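You operate a simulated robot arm through the tools that you are given. There is no shell and no other tool. Be economical: measure what you need, move in short steps, check, and stop when the job is done.

The job below is to be done with a simulated two-armed robot. You get a single attempt, and the scene is never put back.

## Task
Load the big film roll onto the stub shaft and set the stub brake to 2.
Fine: stub shaft lever Free, crank to the Load mark, roll across, lever back on Lock. Splice table untouched.

The check looks at the end state, three seconds after you hand in, the way a careful person would. Anything else that was tipped, shoved, dropped, spilled or broken makes it a failure.

## Robot
Two 7-joint arms with fingered hands on one trunk, on a base that drives. Base frame: it is fixed to the floor where the robot stands at the start and does not move with it; the origin is under the middle of the robot, x ahead of it, y to its left, z up. Lengths are in m, angles in rad, forces in N, time in s.
The left shoulder is at the start at [0.089, 0.215, 0.806], the right one opposite. With the tool pointing down near the work surface each hand reaches from about 0.1 to 0.76 m from the robot's upright axis, wherever it stands, measured 20 degrees to its own side. Places, roughly: big film roll [0.9, 0, 0.9]; lifter crank [0.8, -0.2, 0.6]; main film clamp knob [0.3, 0.5, 1]; main film end bar [0.4, 0.7, 0.9]; patch film clamp knob [0, 0.9, 1]; patch film end bar [0.1, 1, 0.9]; roll lifter [0.9, 0.1, 0.6]; stub brake dial [0.7, -0.1, 0.6]; stub shaft lever [0.6, 0, 0.6]; yellow tape grip [0.4, 0.9, 0.9]. Payload 3.6 kg a hand.
Tool frame (each hand has its own): the origin (TCP) lies between the finger pads and is the grasp point; the fingertips stand 0.022 m ahead of it; z points along the fingers, y is the line along which they close. Largest opening 0.132 m; the body of the gripper starts 0.06 m behind the TCP. The gripper is a hand of 4 fingers: y runs from the thumb to the fingers, the wrist lies at [0, 0, -0.203] in the tool frame, and closing takes about 1.5 s.
Orientation is that of the tool frame in the base frame, as [roll, pitch, yaw] about the fixed x, y, z axes, in that order (R = Rz(yaw) Ry(pitch) Rx(roll)). With the fingers straight down and closing along the base's y, the tool's x points along the base's -x, its y along +y and its z along -z.

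## Interface
- The arms move only by the tool send_rows. It takes "left_steps", "right_steps" or both (then of equal length, played together; a hand with none holds still); each is a list of rows, each an object (a shift or turn left out is 0, a gripper value left out holds the last) with "slide": the shift along the tool's x, y, z in m, a list of three; "rotation": the turn, a rotation vector about the tool's x, y, z in rad, a list of three; "jaw": the gripper command, from -1 (shut) to 1 (fully open), values between in proportion. In form: [{"slide": [x, y, z], "rotation": [ax, ay, az], "jaw": jaw}, ...]. A call has 1 to 8 rows; each row shifts and turns the commanded pose from where the row before left it, along the tool's axes as they then stand. A row lasts 0.2 s, in which the tool goes at most 0.05 m and 0.15 rad; a call with a longer step from one row to the next is refused whole, and so is a gripper value outside its range. Where a pose cannot be reached the arm comes as near as it can. A force on the tool above 40 N (or 10 N above the force at the start of the call, whichever is more), or a blocked arm, ends the call early, and 0.2 s more pass. Each finger travels about 0.108 m/s and halts on what it meets, pressing with about 30 N; the grip force reading is that of the motor and also rises with nothing between the fingers. The clock runs only during rows and for 0.2 s after the last one: add rows that do not move to give the fingers time. The reply holds the time, the measured pose of the TCP, the force on the tool along the base axes, the opening and the grip force, in the units named above and with some noise, with the torque about the TCP (base axes, N m) and any sound that the robot's microphone picked up.
- Cameras (640 x 400 px; columns grow to the right, rows downward): "scene" is now at [0.1585, 0.016, 0.7718]; the picture's right is [0.22, -0.98, -0.00], its down [0.28, 0.06, -0.96] and it looks along [0.94, 0.21, 0.28] (base axes); focal length 214 px, centre (320, 200). "left" rides on the left gripper at [-0.053, -0.053, -0.084] in its tool frame; the picture's right is [0.71, -0.71, 0.00], its down [0.53, 0.53, -0.67] and it looks along [0.47, 0.47, 0.74] (tool axes); focal length 247 px, centre (320, 200). "right" rides on the right gripper at [0.053, -0.053, -0.084] in its tool frame; the picture's right is [0.71, 0.71, 0.00], its down [-0.53, 0.53, -0.67] and it looks along [-0.47, 0.47, 0.74] (tool axes); focal length 247 px, centre (320, 200). There is no depth. A picture from a camera that has moved, and an enlarged one, comes with that camera's place and axes in the base frame and with its lens.
- get_image(camera): a new picture of that camera. It takes no simulated time.
- move_column(by): slides the trunk up (or, below 0, down) by that many m; the arms and the scene camera ride with it, the base frame stays. It gives what a move gives, with no picture.
- roll_base(legs): drives the robot by 1 to 6 legs, each [ahead, turn to the left] in m and rad, along the robot's own axes; the way and the turn of a leg run together, so that a leg with both is an arc; at most 1.5 m and 3.142 rad a leg. The arms and the cameras ride along, it lands a little off, and it stops where it bumps. It gives what a move gives.
- grasp_type(shape, hand): the hand has 4 fingers and takes this shape, open, in about a second: jaw (thumb against the fingers, like two jaws); tri (thumb and two fingers); tip (a fingertip pinch); poke (one finger out to press); point (the index stretched); flat (the hand flat); cup (the hand cupped); fist (a fist). The gripper value then closes the fingers along that shape, each until it touches; the sizes above hold for jaw. It gives what a move gives, with no picture.
- turn_head(pan, tilt): turns the head with the scene camera to pan (to the left, within 1.047 rad either way) and tilt (down, from -0.506 to 1.204), counted from straight ahead of the robot. It gives what a move gives.
- zoom(camera, box): a new picture of the part [left, top, right, bottom] of that camera's present view, enlarged. It takes no simulated time.
- close_job(): hands the job in; it is judged then, once.

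Go step by step. Nothing tells you exact positions but the pictures and the camera data: compare them with the known pose of the tool, close in by small moves and look again before you grip or let go. The budget is 120 turns and 88 pictures, counting those below and the enlarged ones. Unless the task says otherwise, let go and move clear before handing in, and close with one line.

The tools are called after ">>>" as a command line: name --argument value ..., lists and objects as JSON in quotes. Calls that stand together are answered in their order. send_rows: Moves the arms, as the interface text tells. Its arguments: {"type":"object","properties":{"left_steps":{"type":"array","items":{"type":"object","properties":{"slide":{"type":"array","items":{"type":"number"}},"rotation":{"type":"array","items":{"type":"number"}},"jaw":{"type":"number"}}}},"right_steps":{"type":"array","items":{"type":"object","properties":{"slide":{"type":"array","items":{"type":"number"}},"rotation":{"type":"array","items":{"type":"number"}},"jaw":{"type":"number"}}}}},"required":[]} The other tools are called the same way: move_column (by) slides the trunk up or down; grasp_type (shape, hand) gives the hand a shape; roll_base (legs) drives the base; turn_head (pan, tilt) turns the head that bears the scene camera; get_image (camera) takes a picture; zoom (camera, box) takes an enlarged picture of a part of a camera's view; close_job () hands the job in.

At the start:

```text
time_s: 0.0
left_tool_pos: [0.4066, 0.0989, 1.018]
left_ee_rot: [-3.142, 0.0, -3.134]
left_contact_force: [0.3, 0.8, -0.6]
left_moment: [0.03, 0.0, 0.01]
left_finger_gap: 0.1318
left_finger_force: 0.1
left_shape: jaw
right_tool_pos: [0.4035, -0.2655, 0.9994]
right_ee_rot: [-3.141, 0.001, -3.137]
right_contact_force: [0.0, 0.4, -0.2]
right_moment: [-0.01, 0.02, 0.0]
right_finger_gap: 0.1321
right_finger_force: 0.0
right_shape: jaw
trunk travel left (down, up): [-0.09, 0.586]
robot x, y, heading: [0.0021, -0.0019, 0.005]
head pan, tilt: [0.22, -0.288]
```

scene: 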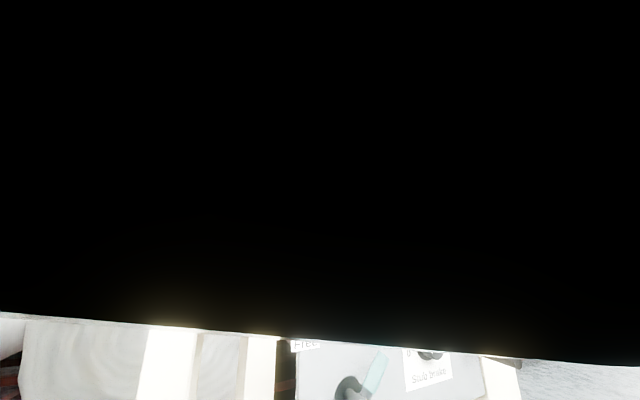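
right: 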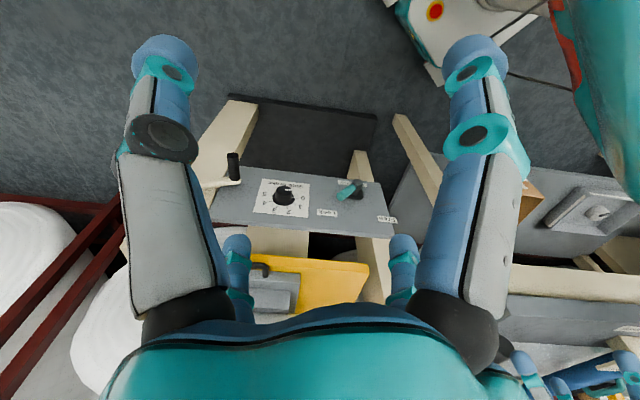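
left: 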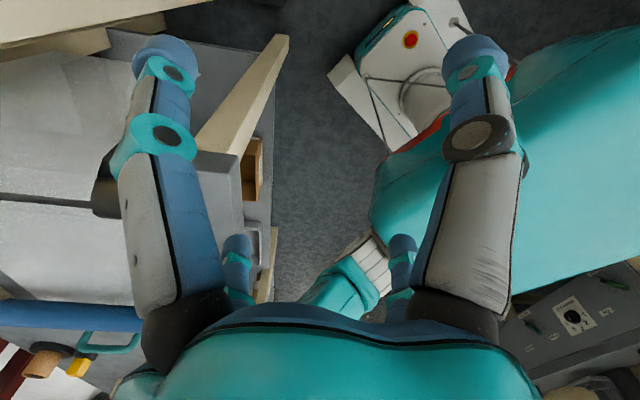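

The head camera looks up at something dark. I'll tilt it down and look straight ahead.

>>> turn_head --pan 0.0 --tilt 0.35

>>> get_image --camera "scene"

```text
time_s: 1.0
left_tool_pos: [0.4075, 0.0991, 1.0198]
left_ee_rot: [-3.141, 0.0, -3.134]
left_contact_force: [0.3, -0.3, 0.6]
left_moment: [-0.03, -0.02, -0.01]
left_finger_gap: 0.1319
left_finger_force: 0.1
left_shape: jaw
right_tool_pos: [0.4057, -0.2647, 0.9995]
right_ee_rot: [-3.141, -0.001, -3.137]
right_contact_force: [-0.5, 0.3, -0.9]
right_moment: [0.0, -0.04, 0.02]
right_finger_gap: 0.132
right_finger_force: 0.0
right_shape: jaw
trunk travel left (down, up): [-0.09, 0.586]
robot x, y, heading: [-0.0014, -0.0031, 0.001]
head pan, tilt: [0.0, 0.351]
```

```text
84 pictures are left
camera scene: at [0.1742, -0.0012, 0.7148], right [0.0, -1.0, 0.0], down [-0.34, 0.0, -0.94], along [0.94, 0.0, -0.34], focal length 214 px, centre (320, 200)
```

scene: 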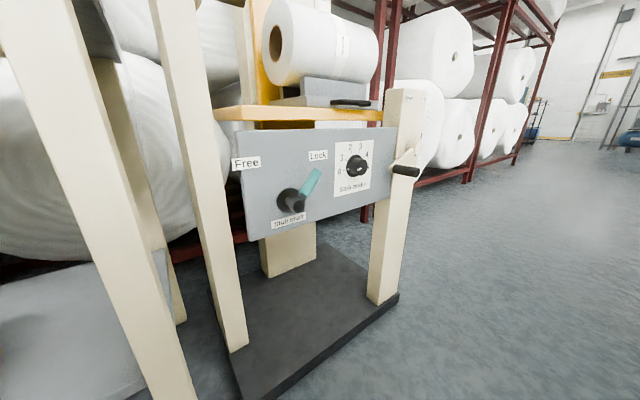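

The machine front shows the lever (pointing to Lock), the brake dial, the crank on the right and the roll lifter behind. I'll zoom in and also look left and up.

>>> zoom --camera "scene" --box '[200, 60, 440, 250]'

>>> turn_head --pan 0.3 --tilt -0.1

>>> get_image --camera "scene"

```text
2.11 times, centred on (320, 155) of scene
camera zoom: at [0.1742, -0.0012, 0.7148], right [0.0, -1.0, 0.0], down [-0.34, 0.0, -0.94], along [0.94, 0.0, -0.34], focal length 452 px, centre (320, 295)
```

zoom: 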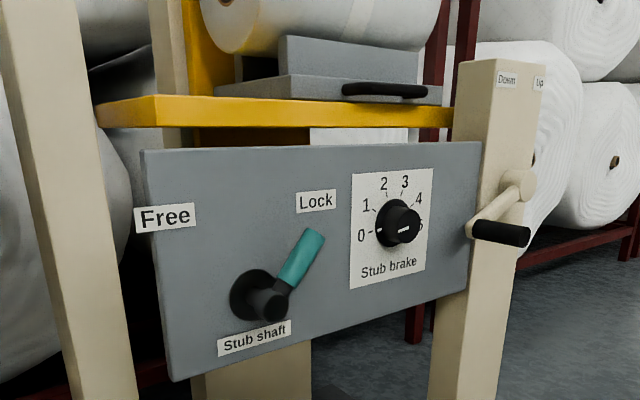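

```text
time_s: 1.9
left_tool_pos: [0.4074, 0.0975, 1.0195]
left_ee_rot: [3.14, -0.001, -3.135]
left_contact_force: [0.3, 0.2, -0.3]
left_moment: [-0.02, 0.0, -0.01]
left_finger_gap: 0.1319
left_finger_force: 0.0
left_shape: jaw
right_tool_pos: [0.4038, -0.2642, 0.9983]
right_ee_rot: [-3.141, 0.0, -3.137]
right_contact_force: [0.0, -0.1, -0.5]
right_moment: [-0.01, -0.01, -0.04]
right_finger_gap: 0.1319
right_finger_force: 0.1
right_shape: jaw
trunk travel left (down, up): [-0.09, 0.586]
robot x, y, heading: [0.0008, -0.0023, 0.003]
head pan, tilt: [0.3, -0.099]
```

```text
82 pictures are left
camera scene: at [0.1644, 0.0245, 0.756], right [0.3, -0.96, 0.0], down [0.09, 0.03, -1.0], along [0.95, 0.29, 0.1], focal length 214 px, centre (320, 200)
```

scene: 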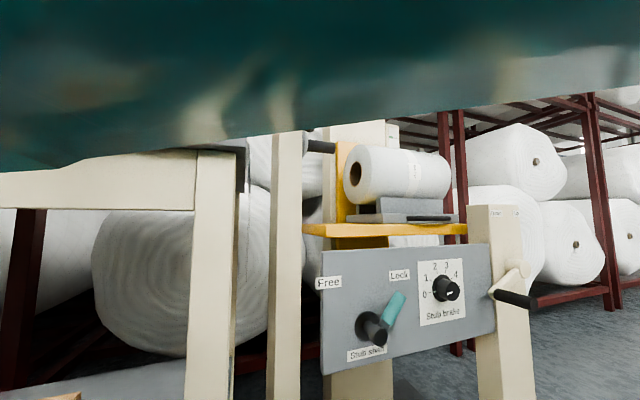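

The stub shaft (dark rod on the left post) points toward the roll on the lifter. I'll raise the trunk for a better view.

>>> move_column --by 0.3

>>> turn_head --pan 0.0 --tilt 0.35

>>> get_image --camera "scene"

```text
time_s: 4.9
left_tool_pos: [0.4076, 0.0987, 1.3183]
left_ee_rot: [-3.141, 0.0, -3.133]
left_contact_force: [-0.3, -0.1, 0.9]
left_moment: [-0.01, 0.0, -0.01]
left_finger_gap: 0.1319
left_finger_force: 0.1
left_shape: jaw
right_tool_pos: [0.4039, -0.2646, 1.2994]
right_ee_rot: [3.141, -0.003, -3.137]
right_contact_force: [-0.5, -0.1, -1.5]
right_moment: [-0.01, 0.0, -0.02]
right_finger_gap: 0.1318
right_finger_force: 0.1
right_shape: jaw
trunk travel left (down, up): [-0.39, 0.286]
robot x, y, heading: [-0.001, -0.001, 0.003]
head pan, tilt: [0.3, -0.099]
```

```text
time_s: 5.8
left_tool_pos: [0.4072, 0.0979, 1.3188]
left_ee_rot: [3.142, -0.002, -3.136]
left_contact_force: [0.1, 0.8, -0.8]
left_moment: [-0.01, -0.02, 0.0]
left_finger_gap: 0.1321
left_finger_force: 0.1
left_shape: jaw
right_tool_pos: [0.4041, -0.2643, 1.3002]
right_ee_rot: [-3.14, 0.0, -3.138]
right_contact_force: [-0.4, -0.6, 0.1]
right_moment: [-0.02, -0.01, -0.03]
right_finger_gap: 0.132
right_finger_force: 0.1
right_shape: jaw
trunk travel left (down, up): [-0.39, 0.286]
robot x, y, heading: [0.0005, -0.0022, -0.002]
head pan, tilt: [0.0, 0.351]
```

```text
81 pictures are left
camera scene: at [0.1684, -0.0012, 1.0268], right [0.0, -1.0, 0.0], down [-0.34, 0.0, -0.94], along [0.94, 0.0, -0.34], focal length 214 px, centre (320, 200)
```

scene: 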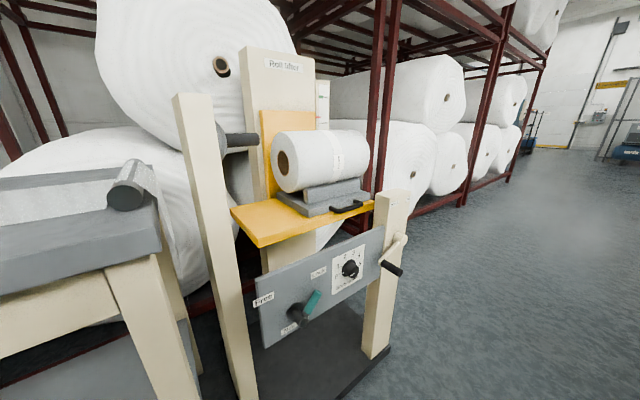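

>>> zoom --camera "scene" --box '[160, 40, 420, 200]'

>>> zoom --camera "scene" --box '[220, 180, 420, 350]'

```text
2.46 times, centred on (290, 120) of scene
camera zoom: at [0.1684, -0.0012, 1.0268], right [0.0, -1.0, 0.0], down [-0.34, 0.0, -0.94], along [0.94, 0.0, -0.34], focal length 528 px, centre (394, 397)
```

zoom: 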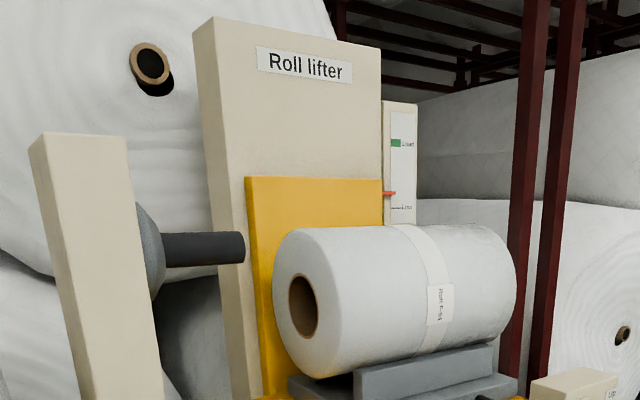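

```text
2.35 times, centred on (320, 265) of scene
camera zoom: at [0.1684, -0.0012, 1.0268], right [0.0, -1.0, 0.0], down [-0.34, 0.0, -0.94], along [0.94, 0.0, -0.34], focal length 505 px, centre (320, 47)
```

zoom: 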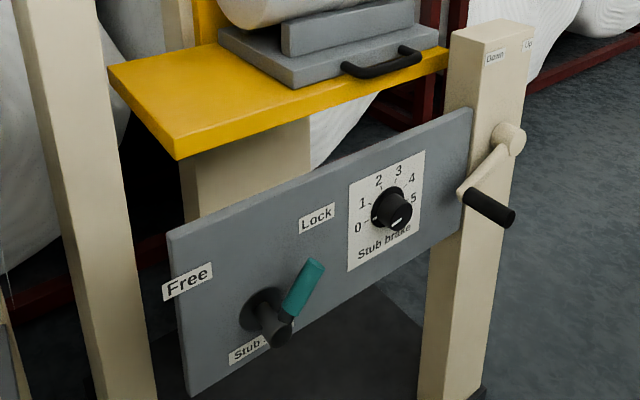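

I've worked out the geometry: the panel plane faces roughly (-0.81,-0.59) and runs along (0.59,-0.81). I'll drive to stand squarely in front of it, about 0.45 m from the panel.

>>> roll_base --legs '[[0, -0.78], [0.5, 0], [0, 1.41]]'

>>> get_image --camera "scene"

```text
time_s: 14.4
left_tool_pos: [0.6223, -0.0261, 1.3201]
left_ee_rot: [-3.134, 0.003, -2.518]
left_contact_force: [-0.8, 1.7, 0.9]
left_moment: [-0.05, -0.02, -0.02]
left_finger_gap: 0.132
left_finger_force: 0.1
left_shape: jaw
right_tool_pos: [0.8312, -0.3224, 1.3005]
right_ee_rot: [-3.138, 0.003, -2.518]
right_contact_force: [-0.9, 1.1, 0.3]
right_moment: [-0.05, -0.05, 0.0]
right_finger_gap: 0.132
right_finger_force: 0.1
right_shape: jaw
trunk travel left (down, up): [-0.39, 0.286]
robot x, y, heading: [0.3835, -0.3847, 0.609]
head pan, tilt: [0.0, 0.351]
stopped in leg 3: the robot was blocked; the commanded pose is now the measured one
```

```text
78 pictures are left
camera scene: at [0.5168, -0.288, 1.0268], right [0.57, -0.82, 0.0], down [-0.28, -0.2, -0.94], along [0.77, 0.54, -0.34], focal length 214 px, centre (320, 200)
```

scene: 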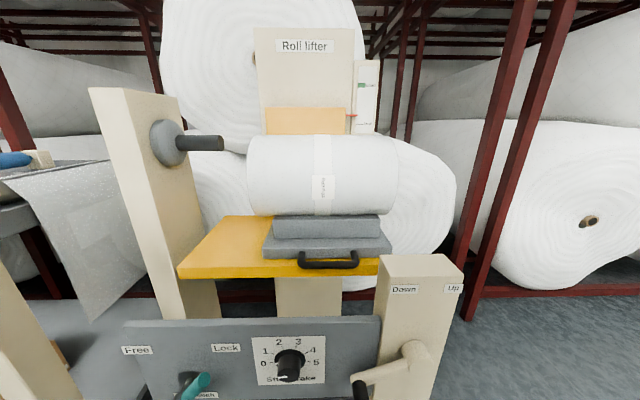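

It stopped just short of the final heading, with the base probably touching the machine foot. I'll back off a little, then look down.

>>> roll_base --legs '[[-0.06, 0]]'

>>> turn_head --pan 0.0 --tilt 0.6

>>> get_image --camera "scene"

```text
time_s: 15.4
left_tool_pos: [0.575, -0.0668, 1.32]
left_ee_rot: [3.141, 0.003, -2.519]
left_contact_force: [-0.4, 0.4, 0.8]
left_moment: [0.02, -0.06, 0.02]
left_finger_gap: 0.132
left_finger_force: 0.0
left_shape: jaw
right_tool_pos: [0.7834, -0.3655, 1.302]
right_ee_rot: [3.139, 0.004, -2.519]
right_contact_force: [-0.1, -0.8, -0.2]
right_moment: [0.0, -0.02, 0.0]
right_finger_gap: 0.1323
right_finger_force: 0.1
right_shape: jaw
trunk travel left (down, up): [-0.39, 0.286]
robot x, y, heading: [0.334, -0.4211, 0.613]
head pan, tilt: [0.0, 0.351]
```

```text
time_s: 16.1
left_tool_pos: [0.5766, -0.0651, 1.3207]
left_ee_rot: [3.141, -0.002, -2.519]
left_contact_force: [0.1, 0.3, 0.1]
left_moment: [-0.01, -0.02, -0.01]
left_finger_gap: 0.132
left_finger_force: 0.1
left_shape: jaw
right_tool_pos: [0.7868, -0.3615, 1.3001]
right_ee_rot: [3.14, -0.001, -2.519]
right_contact_force: [0.7, -0.1, 0.9]
right_moment: [0.01, 0.02, 0.03]
right_finger_gap: 0.132
right_finger_force: 0.1
right_shape: jaw
trunk travel left (down, up): [-0.39, 0.286]
robot x, y, heading: [0.3286, -0.4236, 0.609]
head pan, tilt: [0.0, 0.6]
```

```text
77 pictures are left
camera scene: at [0.4659, -0.3285, 1.0039], right [0.57, -0.82, 0.0], down [-0.46, -0.32, -0.82], along [0.68, 0.47, -0.57], focal length 214 px, centre (320, 200)
```

scene: 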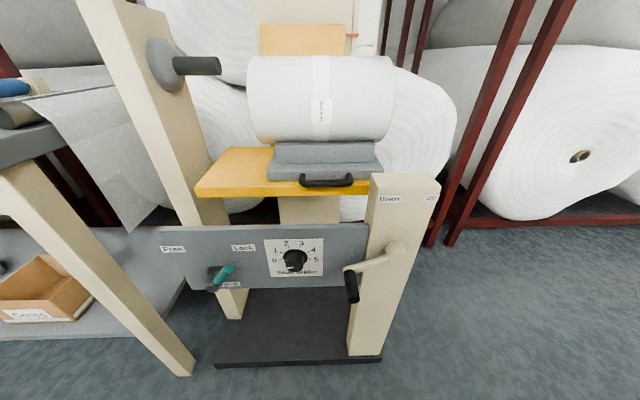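

Good overview. I'll lower the trunk for the lever work, which also gives a second viewpoint.

>>> move_column --by -0.2

>>> turn_head --pan 0.0 --tilt 0.45

>>> get_image --camera "scene"

>>> zoom --camera "scene" --box '[140, 120, 460, 320]'

```text
time_s: 18.3
left_tool_pos: [0.5772, -0.0665, 1.1218]
left_ee_rot: [3.141, 0.003, -2.518]
left_contact_force: [0.3, 0.6, 0.2]
left_moment: [-0.01, 0.0, 0.03]
left_finger_gap: 0.132
left_finger_force: 0.1
left_shape: jaw
right_tool_pos: [0.7849, -0.3621, 1.1005]
right_ee_rot: [3.14, 0.003, -2.519]
right_contact_force: [0.1, 0.3, -1.0]
right_moment: [-0.01, 0.01, -0.02]
right_finger_gap: 0.132
right_finger_force: 0.2
right_shape: jaw
trunk travel left (down, up): [-0.19, 0.486]
robot x, y, heading: [0.3337, -0.4217, 0.613]
head pan, tilt: [0.0, 0.6]
```

```text
time_s: 19.0
left_tool_pos: [0.5775, -0.0676, 1.1205]
left_ee_rot: [3.141, 0.001, -2.519]
left_contact_force: [0.6, 0.7, 0.1]
left_moment: [0.02, 0.02, 0.02]
left_finger_gap: 0.1318
left_finger_force: 0.1
left_shape: jaw
right_tool_pos: [0.7864, -0.3628, 1.101]
right_ee_rot: [3.141, 0.001, -2.52]
right_contact_force: [-0.5, -1.3, -0.4]
right_moment: [0.01, 0.03, -0.02]
right_finger_gap: 0.132
right_finger_force: 0.0
right_shape: jaw
trunk travel left (down, up): [-0.19, 0.486]
robot x, y, heading: [0.3252, -0.4225, 0.612]
head pan, tilt: [0.0, 0.45]
```

```text
76 pictures are left
camera scene: at [0.4719, -0.3243, 0.809], right [0.57, -0.82, 0.0], down [-0.36, -0.25, -0.9], along [0.74, 0.52, -0.44], focal length 214 px, centre (320, 200)
```

scene: 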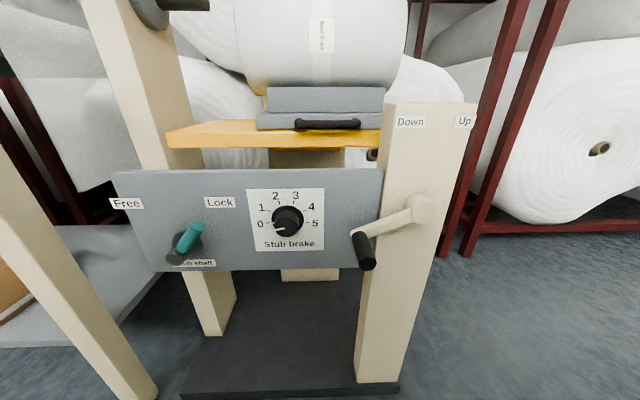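

```text
2.00 times, centred on (300, 220) of scene
camera zoom: at [0.4719, -0.3243, 0.809], right [0.57, -0.82, 0.0], down [-0.36, -0.25, -0.9], along [0.74, 0.52, -0.44], focal length 429 px, centre (360, 160)
```

zoom: 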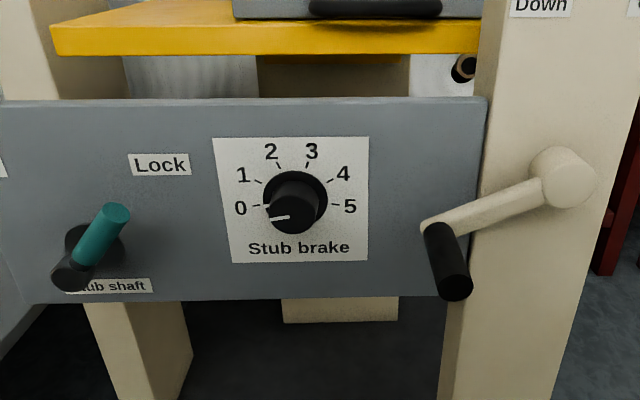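

The lever pivots at about (0.57, 0.05, 0.56) with its teal handle leaning right toward Lock. I'll tilt the left hand 45° forward, partly closed, to straddle the handle.

>>> send_rows --left_steps '[{"rotation": [0, -0.131, 0], "jaw": 0.2}, {"rotation": [0, -0.131, 0]}, {"rotation": [0, -0.131, 0]}, {"rotation": [0, -0.131, 0]}, {"rotation": [0, -0.131, 0]}, {"rotation": [0, -0.131, 0]}]'

```text
time_s: 20.4
left_tool_pos: [0.5768, -0.0657, 1.1216]
left_ee_rot: [3.141, 0.788, -2.519]
left_contact_force: [-0.2, -0.7, 0.4]
left_moment: [-0.02, 0.0, -0.01]
left_finger_gap: 0.0798
left_finger_force: 0.1
left_shape: jaw
right_tool_pos: [0.7868, -0.3619, 1.1004]
right_ee_rot: [3.14, 0.0, -2.518]
right_contact_force: [0.8, 0.4, -0.1]
right_moment: [0.0, -0.03, 0.0]
right_finger_gap: 0.1321
right_finger_force: 0.1
right_shape: jaw
trunk travel left (down, up): [-0.19, 0.486]
robot x, y, heading: [0.3321, -0.4187, 0.611]
head pan, tilt: [0.0, 0.45]
```

>>> send_rows --left_steps '[{"slide": [0.0325, 0.0063, 0.029]}, {"slide": [0.0325, 0.0063, 0.029]}, {"slide": [0.0325, 0.0063, 0.029]}, {"slide": [0.0325, 0.0063, 0.029]}, {"slide": [0.0325, 0.0063, 0.029]}, {"slide": [0.0325, 0.0063, 0.029]}, {"slide": [0.0325, 0.0063, 0.029]}, {"slide": [0.0325, 0.0063, 0.029]}]'

>>> get_image --camera "scene"

>>> get_image --camera "left"

```text
time_s: 22.2
left_tool_pos: [0.5905, -0.0284, 0.8408]
left_ee_rot: [-3.141, 0.788, -2.517]
left_contact_force: [0.0, 0.0, 0.7]
left_moment: [0.01, 0.0, -0.03]
left_finger_gap: 0.0797
left_finger_force: 0.0
left_shape: jaw
left hand out of reach, approached as far as the arm can: row 5, 6, 7, 8
right_tool_pos: [0.7858, -0.3622, 1.1011]
right_ee_rot: [3.138, -0.001, -2.518]
right_contact_force: [-0.1, -0.3, -0.1]
right_moment: [0.0, -0.02, 0.05]
right_finger_gap: 0.1321
right_finger_force: 0.0
right_shape: jaw
trunk travel left (down, up): [-0.19, 0.486]
robot x, y, heading: [0.3298, -0.4247, 0.616]
head pan, tilt: [0.0, 0.45]
```

```text
74 pictures are left
camera scene: at [0.4721, -0.3242, 0.809], right [0.57, -0.82, 0.0], down [-0.36, -0.25, -0.9], along [0.74, 0.52, -0.44], focal length 214 px, centre (320, 200)
```

scene: 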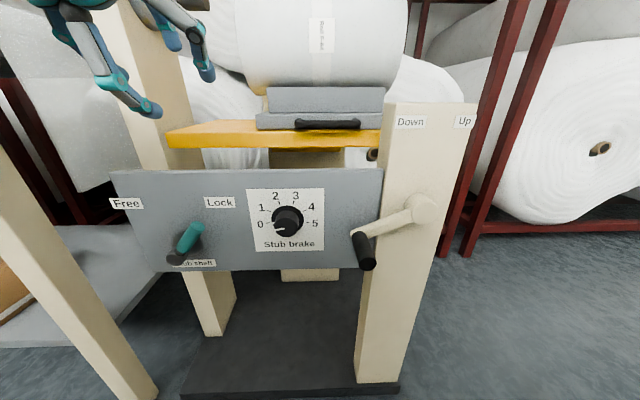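

```text
73 pictures are left
camera left: at [0.6056, -0.084, 0.9377], right [0.01, -0.87, -0.5], down [-0.99, -0.07, 0.1], along [-0.12, 0.5, -0.86], focal length 247 px, centre (320, 200)
```

left: 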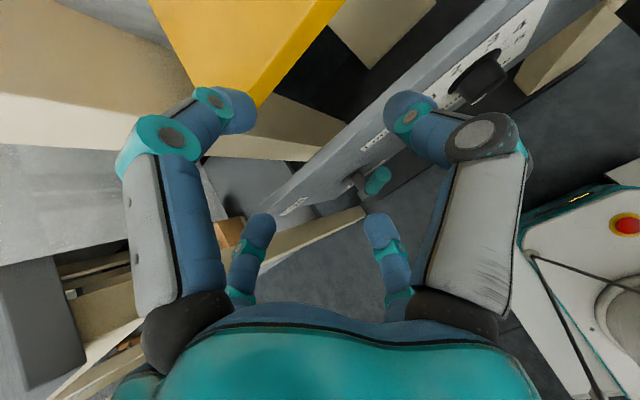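

The arm is too folded at this distance, so I'll back the base up 0.15 m and try again.

>>> roll_base --legs '[[-0.15, 0]]'

```text
time_s: 23.6
left_tool_pos: [0.4655, -0.117, 0.8412]
left_ee_rot: [3.137, 0.787, -2.518]
left_contact_force: [0.1, -0.8, -0.5]
left_moment: [-0.02, -0.01, 0.01]
left_finger_gap: 0.0798
left_finger_force: 0.1
left_shape: jaw
right_tool_pos: [0.6605, -0.4499, 1.1013]
right_ee_rot: [3.14, 0.001, -2.519]
right_contact_force: [0.6, -1.1, -0.8]
right_moment: [0.01, -0.01, -0.02]
right_finger_gap: 0.1321
right_finger_force: 0.2
right_shape: jaw
trunk travel left (down, up): [-0.19, 0.486]
robot x, y, heading: [0.2054, -0.5117, 0.613]
head pan, tilt: [0.0, 0.45]
```

>>> send_rows --left_steps '[{"slide": [0, 0, 0]}]'

```text
time_s: 24.0
left_tool_pos: [0.4654, -0.1161, 0.8408]
left_ee_rot: [3.14, 0.784, -2.519]
left_contact_force: [-0.1, 0.0, 0.0]
left_moment: [0.0, -0.04, -0.02]
left_finger_gap: 0.0797
left_finger_force: 0.0
left_shape: jaw
right_tool_pos: [0.6611, -0.4494, 1.1016]
right_ee_rot: [3.14, 0.002, -2.518]
right_contact_force: [0.2, 0.1, 0.2]
right_moment: [-0.02, 0.01, 0.01]
right_finger_gap: 0.1319
right_finger_force: 0.0
right_shape: jaw
trunk travel left (down, up): [-0.19, 0.486]
robot x, y, heading: [0.207, -0.5115, 0.613]
head pan, tilt: [0.0, 0.45]
```

>>> send_rows --left_steps '[{"slide": [0.0081, 0.0081, 0.0352]}, {"slide": [0.0081, 0.0081, 0.0352]}, {"slide": [0.0081, 0.0081, 0.0352]}, {"slide": [0.0081, 0.0081, 0.0352]}, {"slide": [0.0081, 0.0081, 0.0352]}]'

>>> get_image --camera "left"

>>> get_image --camera "scene"

```text
time_s: 25.2
left_tool_pos: [0.5181, -0.0258, 0.6847]
left_ee_rot: [3.139, 0.785, -2.522]
left_contact_force: [-0.6, 0.2, -0.4]
left_moment: [0.01, -0.01, 0.03]
left_finger_gap: 0.0796
left_finger_force: 0.0
left_shape: jaw
right_tool_pos: [0.6604, -0.4497, 1.1016]
right_ee_rot: [3.139, 0.0, -2.517]
right_contact_force: [-0.5, -0.7, 0.8]
right_moment: [0.01, -0.03, -0.02]
right_finger_gap: 0.1321
right_finger_force: 0.0
right_shape: jaw
trunk travel left (down, up): [-0.19, 0.486]
robot x, y, heading: [0.21, -0.509, 0.609]
head pan, tilt: [0.0, 0.45]
```

```text
72 pictures are left
camera left: at [0.5332, -0.0811, 0.782], right [0.01, -0.87, -0.5], down [-0.99, -0.06, 0.1], along [-0.12, 0.5, -0.86], focal length 247 px, centre (320, 200)
```

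left: 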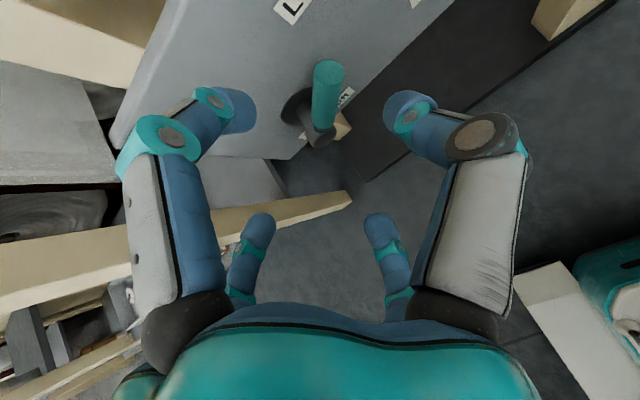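

```text
71 pictures are left
camera scene: at [0.3472, -0.4115, 0.809], right [0.57, -0.82, 0.0], down [-0.36, -0.25, -0.9], along [0.74, 0.52, -0.44], focal length 214 px, centre (320, 200)
```

scene: 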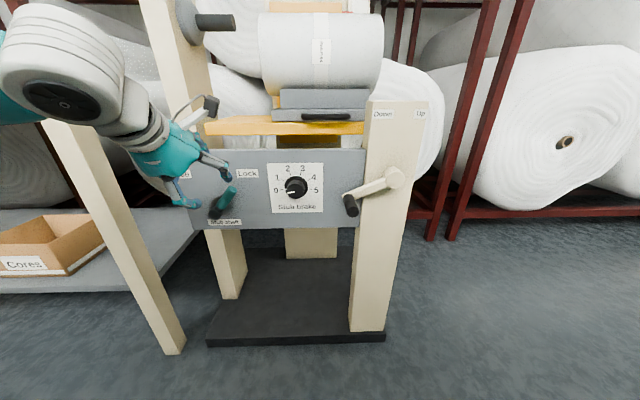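

The handle sits midway between the fingers along the approach line. I'll advance along the tool axis.

>>> send_rows --left_steps '[{"slide": [0, -0.002, 0.04]}, {"slide": [0, -0.002, 0.04]}, {"slide": [0, 0, 0.032]}]'

>>> get_image --camera "left"

>>> zoom --camera "scene" --box '[140, 100, 300, 240]'

```text
time_s: 26.0
left_tool_pos: [0.5852, 0.0141, 0.609]
left_ee_rot: [3.14, 0.784, -2.523]
left_contact_force: [-6.2, -5.1, 1.8]
left_moment: [0.16, -0.17, -0.02]
left_finger_gap: 0.0774
left_finger_force: 0.0
left_shape: jaw
right_tool_pos: [0.66, -0.4503, 1.1021]
right_ee_rot: [3.138, 0.003, -2.52]
right_contact_force: [-0.1, -0.4, -0.4]
right_moment: [-0.04, -0.02, 0.02]
right_finger_gap: 0.1317
right_finger_force: 0.0
right_shape: jaw
trunk travel left (down, up): [-0.19, 0.486]
robot x, y, heading: [0.203, -0.5109, 0.61]
head pan, tilt: [0.0, 0.45]
```

```text
70 pictures are left
camera left: at [0.5984, -0.0403, 0.7062], right [0.0, -0.87, -0.5], down [-0.99, -0.06, 0.1], along [-0.12, 0.5, -0.86], focal length 247 px, centre (320, 200)
```

left: 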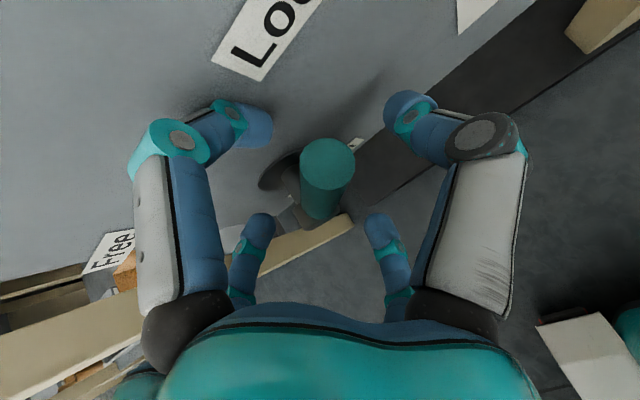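

```text
2.86 times, centred on (220, 170) of scene
camera zoom: at [0.3465, -0.4122, 0.8093], right [0.57, -0.82, 0.0], down [-0.36, -0.25, -0.9], along [0.74, 0.52, -0.44], focal length 613 px, centre (606, 286)
```

zoom: 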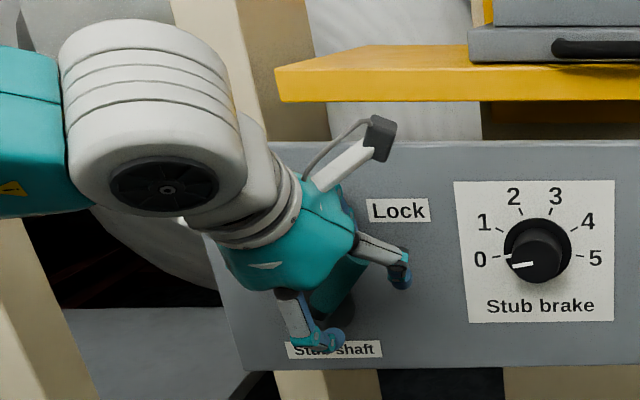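

The handle is between the fingers, with a light touch on the panel. I'll back off 1 cm, narrow the cage, and sweep left along the arc.

>>> send_rows --left_steps '[{"slide": [0, 0, -0.01], "jaw": -0.15}, {}, {}]'

>>> send_rows --left_steps '[{"slide": [-0.005, 0.014, -0.005]}, {"slide": [-0.005, 0.014, -0.005]}, {"slide": [0, 0.015, 0]}, {"slide": [0, 0.015, 0]}, {"slide": [0.005, 0.014, 0.005]}, {"slide": [0.005, 0.014, 0.005]}]'

>>> get_image --camera "left"

>>> zoom --camera "scene" --box '[140, 100, 300, 240]'

```text
time_s: 26.8
left_tool_pos: [0.5809, 0.0116, 0.6154]
left_ee_rot: [3.14, 0.783, -2.518]
left_contact_force: [0.1, 0.5, -0.4]
left_moment: [-0.02, 0.0, 0.03]
left_finger_gap: 0.0565
left_finger_force: 0.0
left_shape: jaw
right_tool_pos: [0.662, -0.4496, 1.1012]
right_ee_rot: [3.139, -0.002, -2.518]
right_contact_force: [0.2, 0.6, -0.4]
right_moment: [-0.01, -0.03, 0.01]
right_finger_gap: 0.132
right_finger_force: 0.0
right_shape: jaw
trunk travel left (down, up): [-0.19, 0.486]
robot x, y, heading: [0.2075, -0.5112, 0.609]
head pan, tilt: [0.0, 0.45]
```

```text
time_s: 28.2
left_tool_pos: [0.5313, 0.0791, 0.6166]
left_ee_rot: [3.14, 0.786, -2.52]
left_contact_force: [-0.2, 1.1, -0.6]
left_moment: [-0.03, -0.03, -0.01]
left_finger_gap: 0.0564
left_finger_force: 0.1
left_shape: jaw
right_tool_pos: [0.6611, -0.4488, 1.1009]
right_ee_rot: [3.139, 0.001, -2.518]
right_contact_force: [0.4, 0.2, 0.3]
right_moment: [-0.01, 0.04, -0.02]
right_finger_gap: 0.1319
right_finger_force: 0.0
right_shape: jaw
trunk travel left (down, up): [-0.19, 0.486]
robot x, y, heading: [0.2072, -0.5096, 0.615]
head pan, tilt: [0.0, 0.45]
```

```text
68 pictures are left
camera left: at [0.5457, 0.025, 0.7141], right [0.01, -0.87, -0.5], down [-0.99, -0.07, 0.1], along [-0.12, 0.5, -0.86], focal length 247 px, centre (320, 200)
```

left: 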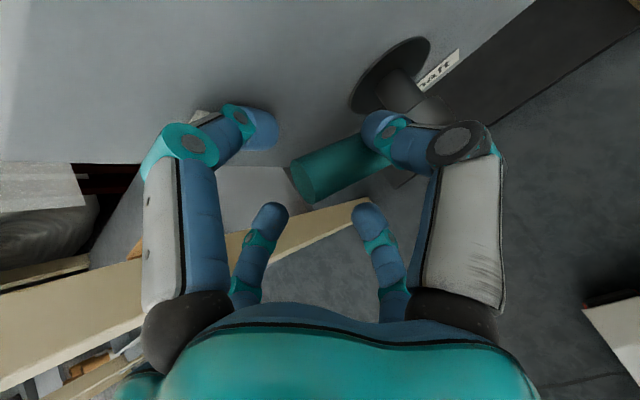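

```text
2.86 times, centred on (220, 170) of scene
camera zoom: at [0.3471, -0.4116, 0.8091], right [0.57, -0.82, 0.0], down [-0.36, -0.25, -0.9], along [0.74, 0.52, -0.44], focal length 613 px, centre (606, 286)
```

zoom: 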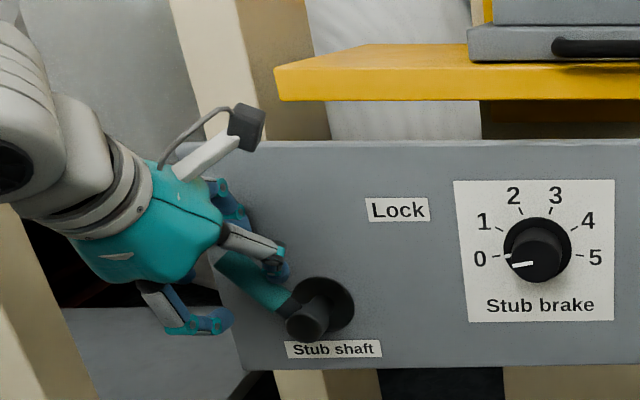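

The lever swung left, nearly to Free. I'll push a little further to see whether a stop is felt.

>>> send_rows --left_steps '[{"slide": [0.003, 0.007, 0.003]}, {"slide": [0.003, 0.007, 0.003]}]'

>>> zoom --camera "scene" --box '[140, 100, 300, 240]'

```text
time_s: 28.8
left_tool_pos: [0.525, 0.0898, 0.6144]
left_ee_rot: [-3.137, 0.795, -2.519]
left_contact_force: [3.7, -6.8, 13.6]
left_moment: [-0.46, -0.51, -0.14]
left_finger_gap: 0.0654
left_finger_force: 0.1
left_shape: jaw
right_tool_pos: [0.6598, -0.4515, 1.1027]
right_ee_rot: [3.136, 0.002, -2.518]
right_contact_force: [0.9, -0.1, 0.0]
right_moment: [-0.02, 0.0, -0.04]
right_finger_gap: 0.1323
right_finger_force: 0.0
right_shape: jaw
trunk travel left (down, up): [-0.19, 0.486]
robot x, y, heading: [0.2079, -0.512, 0.607]
head pan, tilt: [0.0, 0.45]
```

```text
2.86 times, centred on (220, 170) of scene
camera zoom: at [0.3467, -0.4128, 0.8096], right [0.57, -0.82, 0.0], down [-0.36, -0.25, -0.9], along [0.74, 0.52, -0.43], focal length 613 px, centre (606, 286)
```

zoom: 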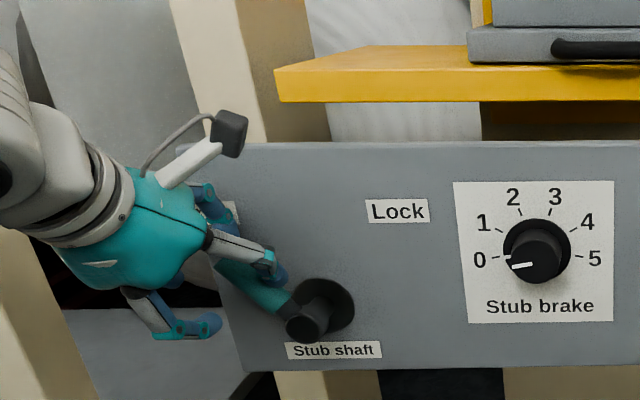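

A firm stop: the lever is at Free. I'll release and retract the left hand, then use it on the brake dial.

>>> send_rows --left_steps '[{"slide": [-0.004, -0.014, -0.004], "jaw": 0.1}, {"slide": [0, 0, -0.03]}, {"slide": [0, 0, -0.04]}, {"slide": [0, 0, -0.04]}, {"slide": [0, 0, -0.04]}]'

>>> zoom --camera "scene" --box '[160, 100, 400, 250]'

```text
time_s: 30.0
left_tool_pos: [0.4414, 0.0205, 0.7197]
left_ee_rot: [3.139, 0.785, -2.521]
left_contact_force: [0.2, -0.4, 0.2]
left_moment: [-0.02, 0.04, 0.01]
left_finger_gap: 0.0723
left_finger_force: 0.0
left_shape: jaw
right_tool_pos: [0.66, -0.4491, 1.1014]
right_ee_rot: [3.14, 0.002, -2.52]
right_contact_force: [0.0, 0.5, -0.7]
right_moment: [-0.03, 0.04, 0.01]
right_finger_gap: 0.1319
right_finger_force: 0.0
right_shape: jaw
trunk travel left (down, up): [-0.19, 0.486]
robot x, y, heading: [0.2119, -0.5108, 0.613]
head pan, tilt: [0.0, 0.45]
```

```text
2.67 times, centred on (280, 175) of scene
camera zoom: at [0.347, -0.4118, 0.8092], right [0.57, -0.82, 0.0], down [-0.36, -0.25, -0.9], along [0.74, 0.52, -0.44], focal length 572 px, centre (427, 267)
```

zoom: 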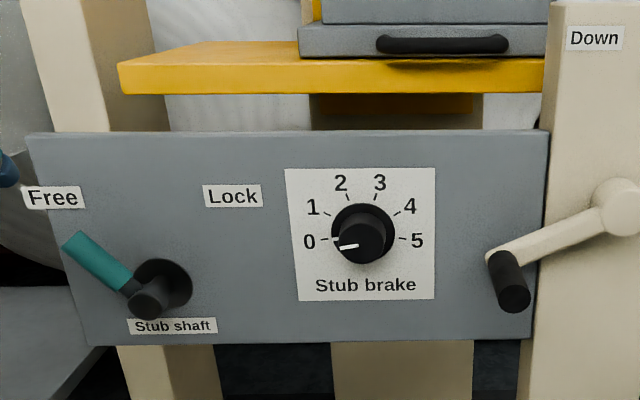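

The lever points to Free and the dial is at 0. I'll move the left hand across and tilt it horizontal in front of the dial.

>>> send_rows --left_steps '[{"slide": [-0.004, -0.0475, 0.004]}, {"slide": [-0.004, -0.0475, 0.004]}, {"slide": [-0.004, -0.0475, 0.004]}, {"slide": [-0.004, -0.0475, 0.004]}, {"slide": [-0.004, -0.0475, 0.004]}]'

>>> send_rows --left_steps '[{"rotation": [0, -0.131, 0]}, {"rotation": [0, -0.131, 0]}, {"rotation": [0, -0.131, 0]}, {"rotation": [0, -0.131, 0]}, {"rotation": [0, -0.131, 0]}, {"rotation": [0, -0.131, 0]}]'

```text
time_s: 31.2
left_tool_pos: [0.6023, -0.156, 0.7184]
left_ee_rot: [3.14, 0.785, -2.518]
left_contact_force: [-1.6, 0.1, 0.7]
left_moment: [0.02, 0.01, -0.02]
left_finger_gap: 0.0723
left_finger_force: 0.0
left_shape: jaw
right_tool_pos: [0.6611, -0.4501, 1.1007]
right_ee_rot: [3.14, 0.001, -2.519]
right_contact_force: [-0.2, -0.5, -0.3]
right_moment: [0.02, -0.01, 0.01]
right_finger_gap: 0.1321
right_finger_force: 0.0
right_shape: jaw
trunk travel left (down, up): [-0.19, 0.486]
robot x, y, heading: [0.206, -0.5063, 0.61]
head pan, tilt: [0.0, 0.45]
```

```text
time_s: 32.6
left_tool_pos: [0.6079, -0.1559, 0.7196]
left_ee_rot: [-0.023, 1.567, 0.598]
left_contact_force: [-0.2, 0.6, 0.1]
left_moment: [0.02, -0.01, -0.01]
left_finger_gap: 0.0728
left_finger_force: 0.1
left_shape: jaw
right_tool_pos: [0.6611, -0.4487, 1.1013]
right_ee_rot: [3.141, 0.0, -2.519]
right_contact_force: [-0.3, -0.2, -1.0]
right_moment: [0.01, 0.0, -0.04]
right_finger_gap: 0.1323
right_finger_force: 0.0
right_shape: jaw
trunk travel left (down, up): [-0.19, 0.486]
robot x, y, heading: [0.2054, -0.5092, 0.61]
head pan, tilt: [0.0, 0.45]
```

>>> send_rows --left_steps '[{"slide": [0.037, 0, 0]}, {"slide": [0.037, 0, 0]}, {"slide": [0.037, 0, 0]}, {"rotation": [0, 0, -0.15]}, {"rotation": [0, 0, -0.15]}, {"rotation": [0, 0, -0.15]}, {"rotation": [0, 0, -0.15]}, {"rotation": [0, 0, -0.15]}]'

>>> get_image --camera "left"

>>> get_image --camera "scene"

```text
time_s: 34.4
left_tool_pos: [0.6067, -0.1578, 0.6095]
left_ee_rot: [-1.57, 0.818, -0.947]
left_contact_force: [-0.4, 0.3, -0.6]
left_moment: [0.01, 0.01, 0.01]
left_finger_gap: 0.0721
left_finger_force: 0.0
left_shape: jaw
right_tool_pos: [0.6614, -0.4495, 1.0999]
right_ee_rot: [3.14, 0.0, -2.519]
right_contact_force: [-0.2, 0.7, -0.3]
right_moment: [0.02, 0.05, 0.01]
right_finger_gap: 0.1319
right_finger_force: 0.1
right_shape: jaw
trunk travel left (down, up): [-0.19, 0.486]
robot x, y, heading: [0.2057, -0.5076, 0.612]
head pan, tilt: [0.0, 0.45]
```

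```text
64 pictures are left
camera left: at [0.5407, -0.2073, 0.6839], right [0.58, -0.81, -0.03], down [-0.56, -0.37, -0.74], along [0.59, 0.45, -0.67], focal length 247 px, centre (320, 200)
```

left: 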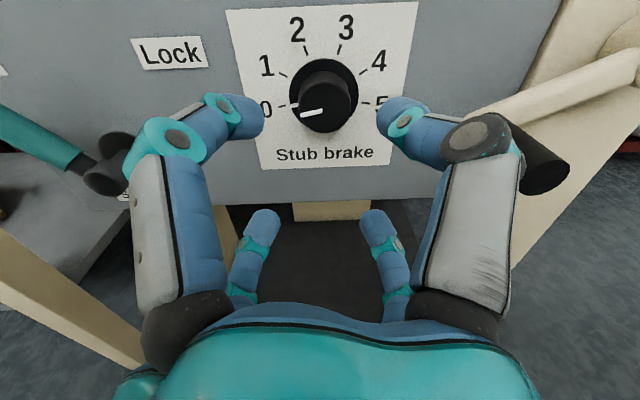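

```text
63 pictures are left
camera scene: at [0.3472, -0.4116, 0.8091], right [0.57, -0.82, 0.0], down [-0.36, -0.25, -0.9], along [0.74, 0.52, -0.44], focal length 214 px, centre (320, 200)
```

scene: 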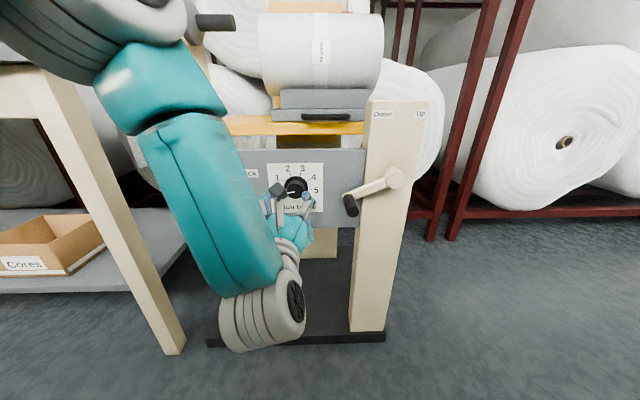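

The dial is centred ahead of the left hand. I'll advance toward it.

>>> send_rows --left_steps '[{"slide": [0.003, -0.005, 0.03], "jaw": 0.3}, {"slide": [0, 0, 0.03]}, {"slide": [0, 0, 0.03]}]'

>>> get_image --camera "left"

```text
time_s: 35.2
left_tool_pos: [0.6842, -0.1102, 0.6119]
left_ee_rot: [-1.569, 0.823, -0.946]
left_contact_force: [0.5, 0.9, 0.1]
left_moment: [-0.02, 0.04, -0.02]
left_finger_gap: 0.0854
left_finger_force: 0.1
left_shape: jaw
right_tool_pos: [0.6624, -0.4486, 1.1013]
right_ee_rot: [3.14, -0.001, -2.518]
right_contact_force: [-0.1, 0.9, -0.4]
right_moment: [0.0, 0.02, -0.04]
right_finger_gap: 0.132
right_finger_force: 0.0
right_shape: jaw
trunk travel left (down, up): [-0.19, 0.486]
robot x, y, heading: [0.2054, -0.5091, 0.609]
head pan, tilt: [0.0, 0.45]
```

```text
62 pictures are left
camera left: at [0.6186, -0.1596, 0.6861], right [0.58, -0.81, -0.04], down [-0.56, -0.37, -0.74], along [0.59, 0.45, -0.67], focal length 247 px, centre (320, 200)
```

left: 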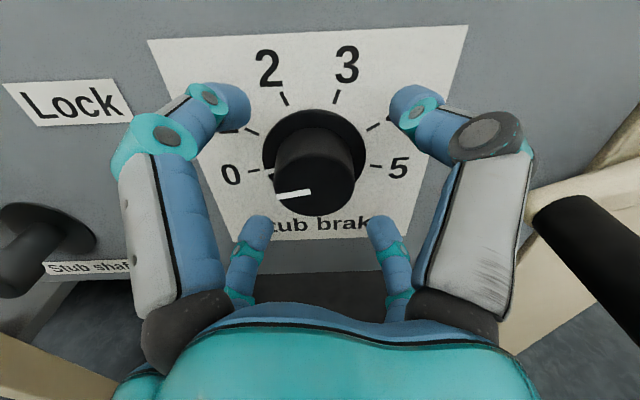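

>>> send_rows --left_steps '[{"slide": [0, 0, 0.012], "jaw": 0.3}, {"jaw": -0.6}, {}, {}, {}, {}, {}]'

>>> get_image --camera "left"

```text
time_s: 36.8
left_tool_pos: [0.6942, -0.1015, 0.6094]
left_ee_rot: [-1.568, 0.823, -0.948]
left_contact_force: [2.0, 3.0, 0.9]
left_moment: [0.01, -0.04, 0.06]
left_finger_gap: 0.0329
left_finger_force: 29.9
left_shape: jaw
right_tool_pos: [0.6606, -0.4489, 1.1015]
right_ee_rot: [3.14, -0.001, -2.518]
right_contact_force: [0.3, 0.9, 0.4]
right_moment: [0.0, 0.01, 0.02]
right_finger_gap: 0.1319
right_finger_force: 0.0
right_shape: jaw
trunk travel left (down, up): [-0.19, 0.486]
robot x, y, heading: [0.209, -0.5091, 0.611]
head pan, tilt: [0.0, 0.45]
```

```text
61 pictures are left
camera left: at [0.628, -0.1517, 0.6845], right [0.58, -0.81, -0.04], down [-0.56, -0.37, -0.74], along [0.59, 0.46, -0.67], focal length 247 px, centre (320, 200)
```

left: 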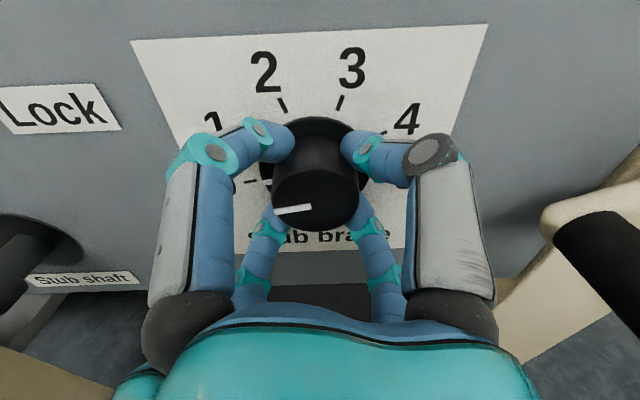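

A firm grip on the knob. I'll turn it clockwise.

>>> send_rows --left_steps '[{"rotation": [0, 0, 0.15]}, {"rotation": [0, 0, 0.15]}, {"rotation": [0, 0, 0.15]}, {"rotation": [0, 0, 0.15]}, {"rotation": [0, 0, 0.15]}, {"rotation": [0, 0, 0.15]}, {"rotation": [0, 0, 0.15]}, {"rotation": [0, 0, 0.15]}]'

>>> get_image --camera "left"

```text
time_s: 38.6
left_tool_pos: [0.6926, -0.1008, 0.6069]
left_ee_rot: [1.574, 1.117, 2.2]
left_contact_force: [-3.0, 14.6, -5.4]
left_moment: [-0.13, 0.12, 0.27]
left_finger_gap: 0.0327
left_finger_force: 30.3
left_shape: jaw
right_tool_pos: [0.662, -0.448, 1.1005]
right_ee_rot: [3.14, 0.002, -2.518]
right_contact_force: [0.2, -0.8, 0.1]
right_moment: [0.02, 0.0, 0.01]
right_finger_gap: 0.132
right_finger_force: 0.0
right_shape: jaw
trunk travel left (down, up): [-0.19, 0.486]
robot x, y, heading: [0.2037, -0.5098, 0.613]
head pan, tilt: [0.0, 0.45]
```

```text
60 pictures are left
camera left: at [0.6675, -0.2061, 0.6328], right [0.19, -0.26, -0.95], down [-0.95, 0.18, -0.24], along [0.23, 0.95, -0.22], focal length 247 px, centre (320, 200)
```

left: 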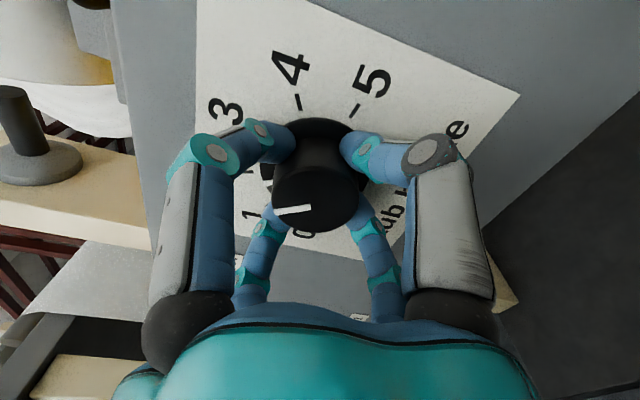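

>>> send_rows --left_steps '[{"rotation": [0, 0, 0.12]}, {"rotation": [0, 0, 0.12]}]'

>>> zoom --camera "scene" --box '[250, 145, 340, 225]'

>>> zoom --camera "left" --box '[200, 50, 440, 270]'

```text
time_s: 39.2
left_tool_pos: [0.6928, -0.1005, 0.6077]
left_ee_rot: [1.573, 0.879, 2.2]
left_contact_force: [-4.1, 18.1, -7.5]
left_moment: [-0.16, 0.12, 0.3]
left_finger_gap: 0.0326
left_finger_force: 29.8
left_shape: jaw
right_tool_pos: [0.6604, -0.4469, 1.1]
right_ee_rot: [-3.142, 0.002, -2.52]
right_contact_force: [-0.3, -0.6, -0.6]
right_moment: [0.02, 0.0, -0.03]
right_finger_gap: 0.1318
right_finger_force: 0.0
right_shape: jaw
trunk travel left (down, up): [-0.19, 0.486]
robot x, y, heading: [0.2101, -0.5101, 0.61]
head pan, tilt: [0.0, 0.45]
```

```text
5.00 times, centred on (295, 185) of scene
camera zoom: at [0.3475, -0.4104, 0.8088], right [0.57, -0.82, 0.0], down [-0.36, -0.25, -0.9], along [0.74, 0.52, -0.44], focal length 1072 px, centre (445, 275)
```

zoom: 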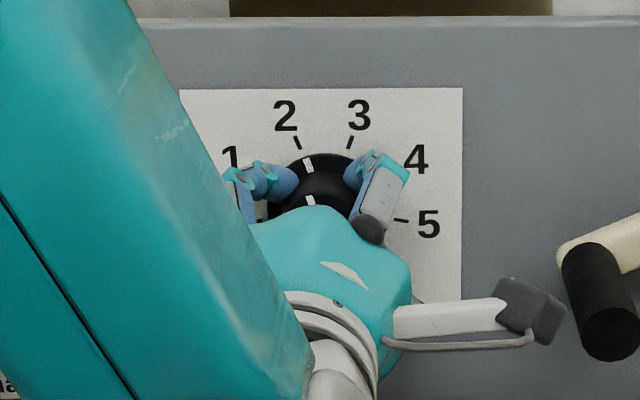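

```text
1.82 times, centred on (320, 160) of left
camera zoom: at [0.6695, -0.209, 0.6155], right [0.05, -0.08, -1.0], down [-0.98, 0.21, -0.07], along [0.21, 0.98, -0.06], focal length 449 px, centre (320, 273)
```

zoom: 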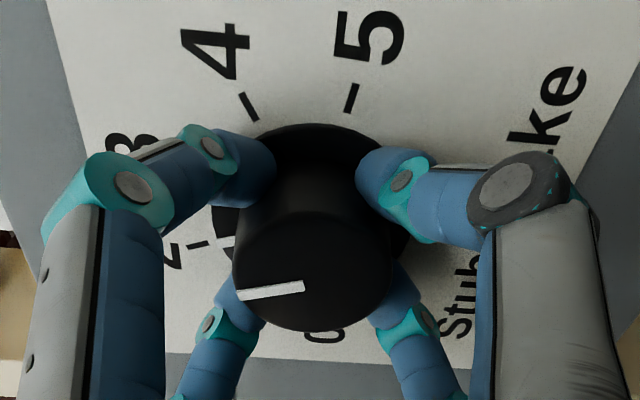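

The pointer looks very near 2. I'll release, retract, and inspect.

>>> send_rows --left_steps '[{"jaw": 0.3}, {}, {}, {}, {"slide": [0, 0, -0.04]}, {"slide": [0, 0, -0.04]}, {"slide": [0, 0, -0.04]}]'

>>> zoom --camera "left" --box '[200, 0, 440, 160]'

>>> zoom --camera "scene" --box '[250, 145, 340, 225]'

```text
time_s: 40.8
left_tool_pos: [0.5977, -0.1696, 0.6119]
left_ee_rot: [1.566, 0.881, 2.201]
left_contact_force: [1.1, 0.0, -0.7]
left_moment: [-0.03, -0.01, 0.0]
left_finger_gap: 0.0855
left_finger_force: 0.0
left_shape: jaw
right_tool_pos: [0.6607, -0.4498, 1.1017]
right_ee_rot: [3.14, -0.002, -2.522]
right_contact_force: [0.2, 0.5, -0.9]
right_moment: [-0.02, 0.03, 0.0]
right_finger_gap: 0.1319
right_finger_force: 0.1
right_shape: jaw
trunk travel left (down, up): [-0.19, 0.486]
robot x, y, heading: [0.2079, -0.5103, 0.615]
head pan, tilt: [0.0, 0.45]
```

```text
2.50 times, centred on (320, 80) of left
camera zoom: at [0.5752, -0.2784, 0.6198], right [0.06, -0.08, -1.0], down [-0.98, 0.2, -0.07], along [0.21, 0.98, -0.06], focal length 617 px, centre (320, 500)
```

zoom: 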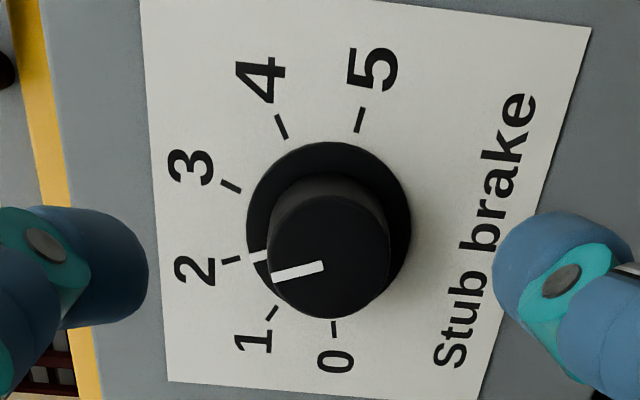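

```text
5.00 times, centred on (295, 185) of scene
camera zoom: at [0.3472, -0.4116, 0.8091], right [0.57, -0.82, 0.0], down [-0.36, -0.25, -0.9], along [0.74, 0.52, -0.44], focal length 1072 px, centre (445, 275)
```

zoom: 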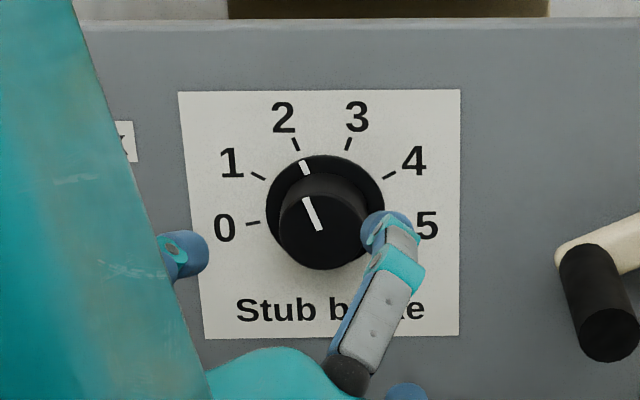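

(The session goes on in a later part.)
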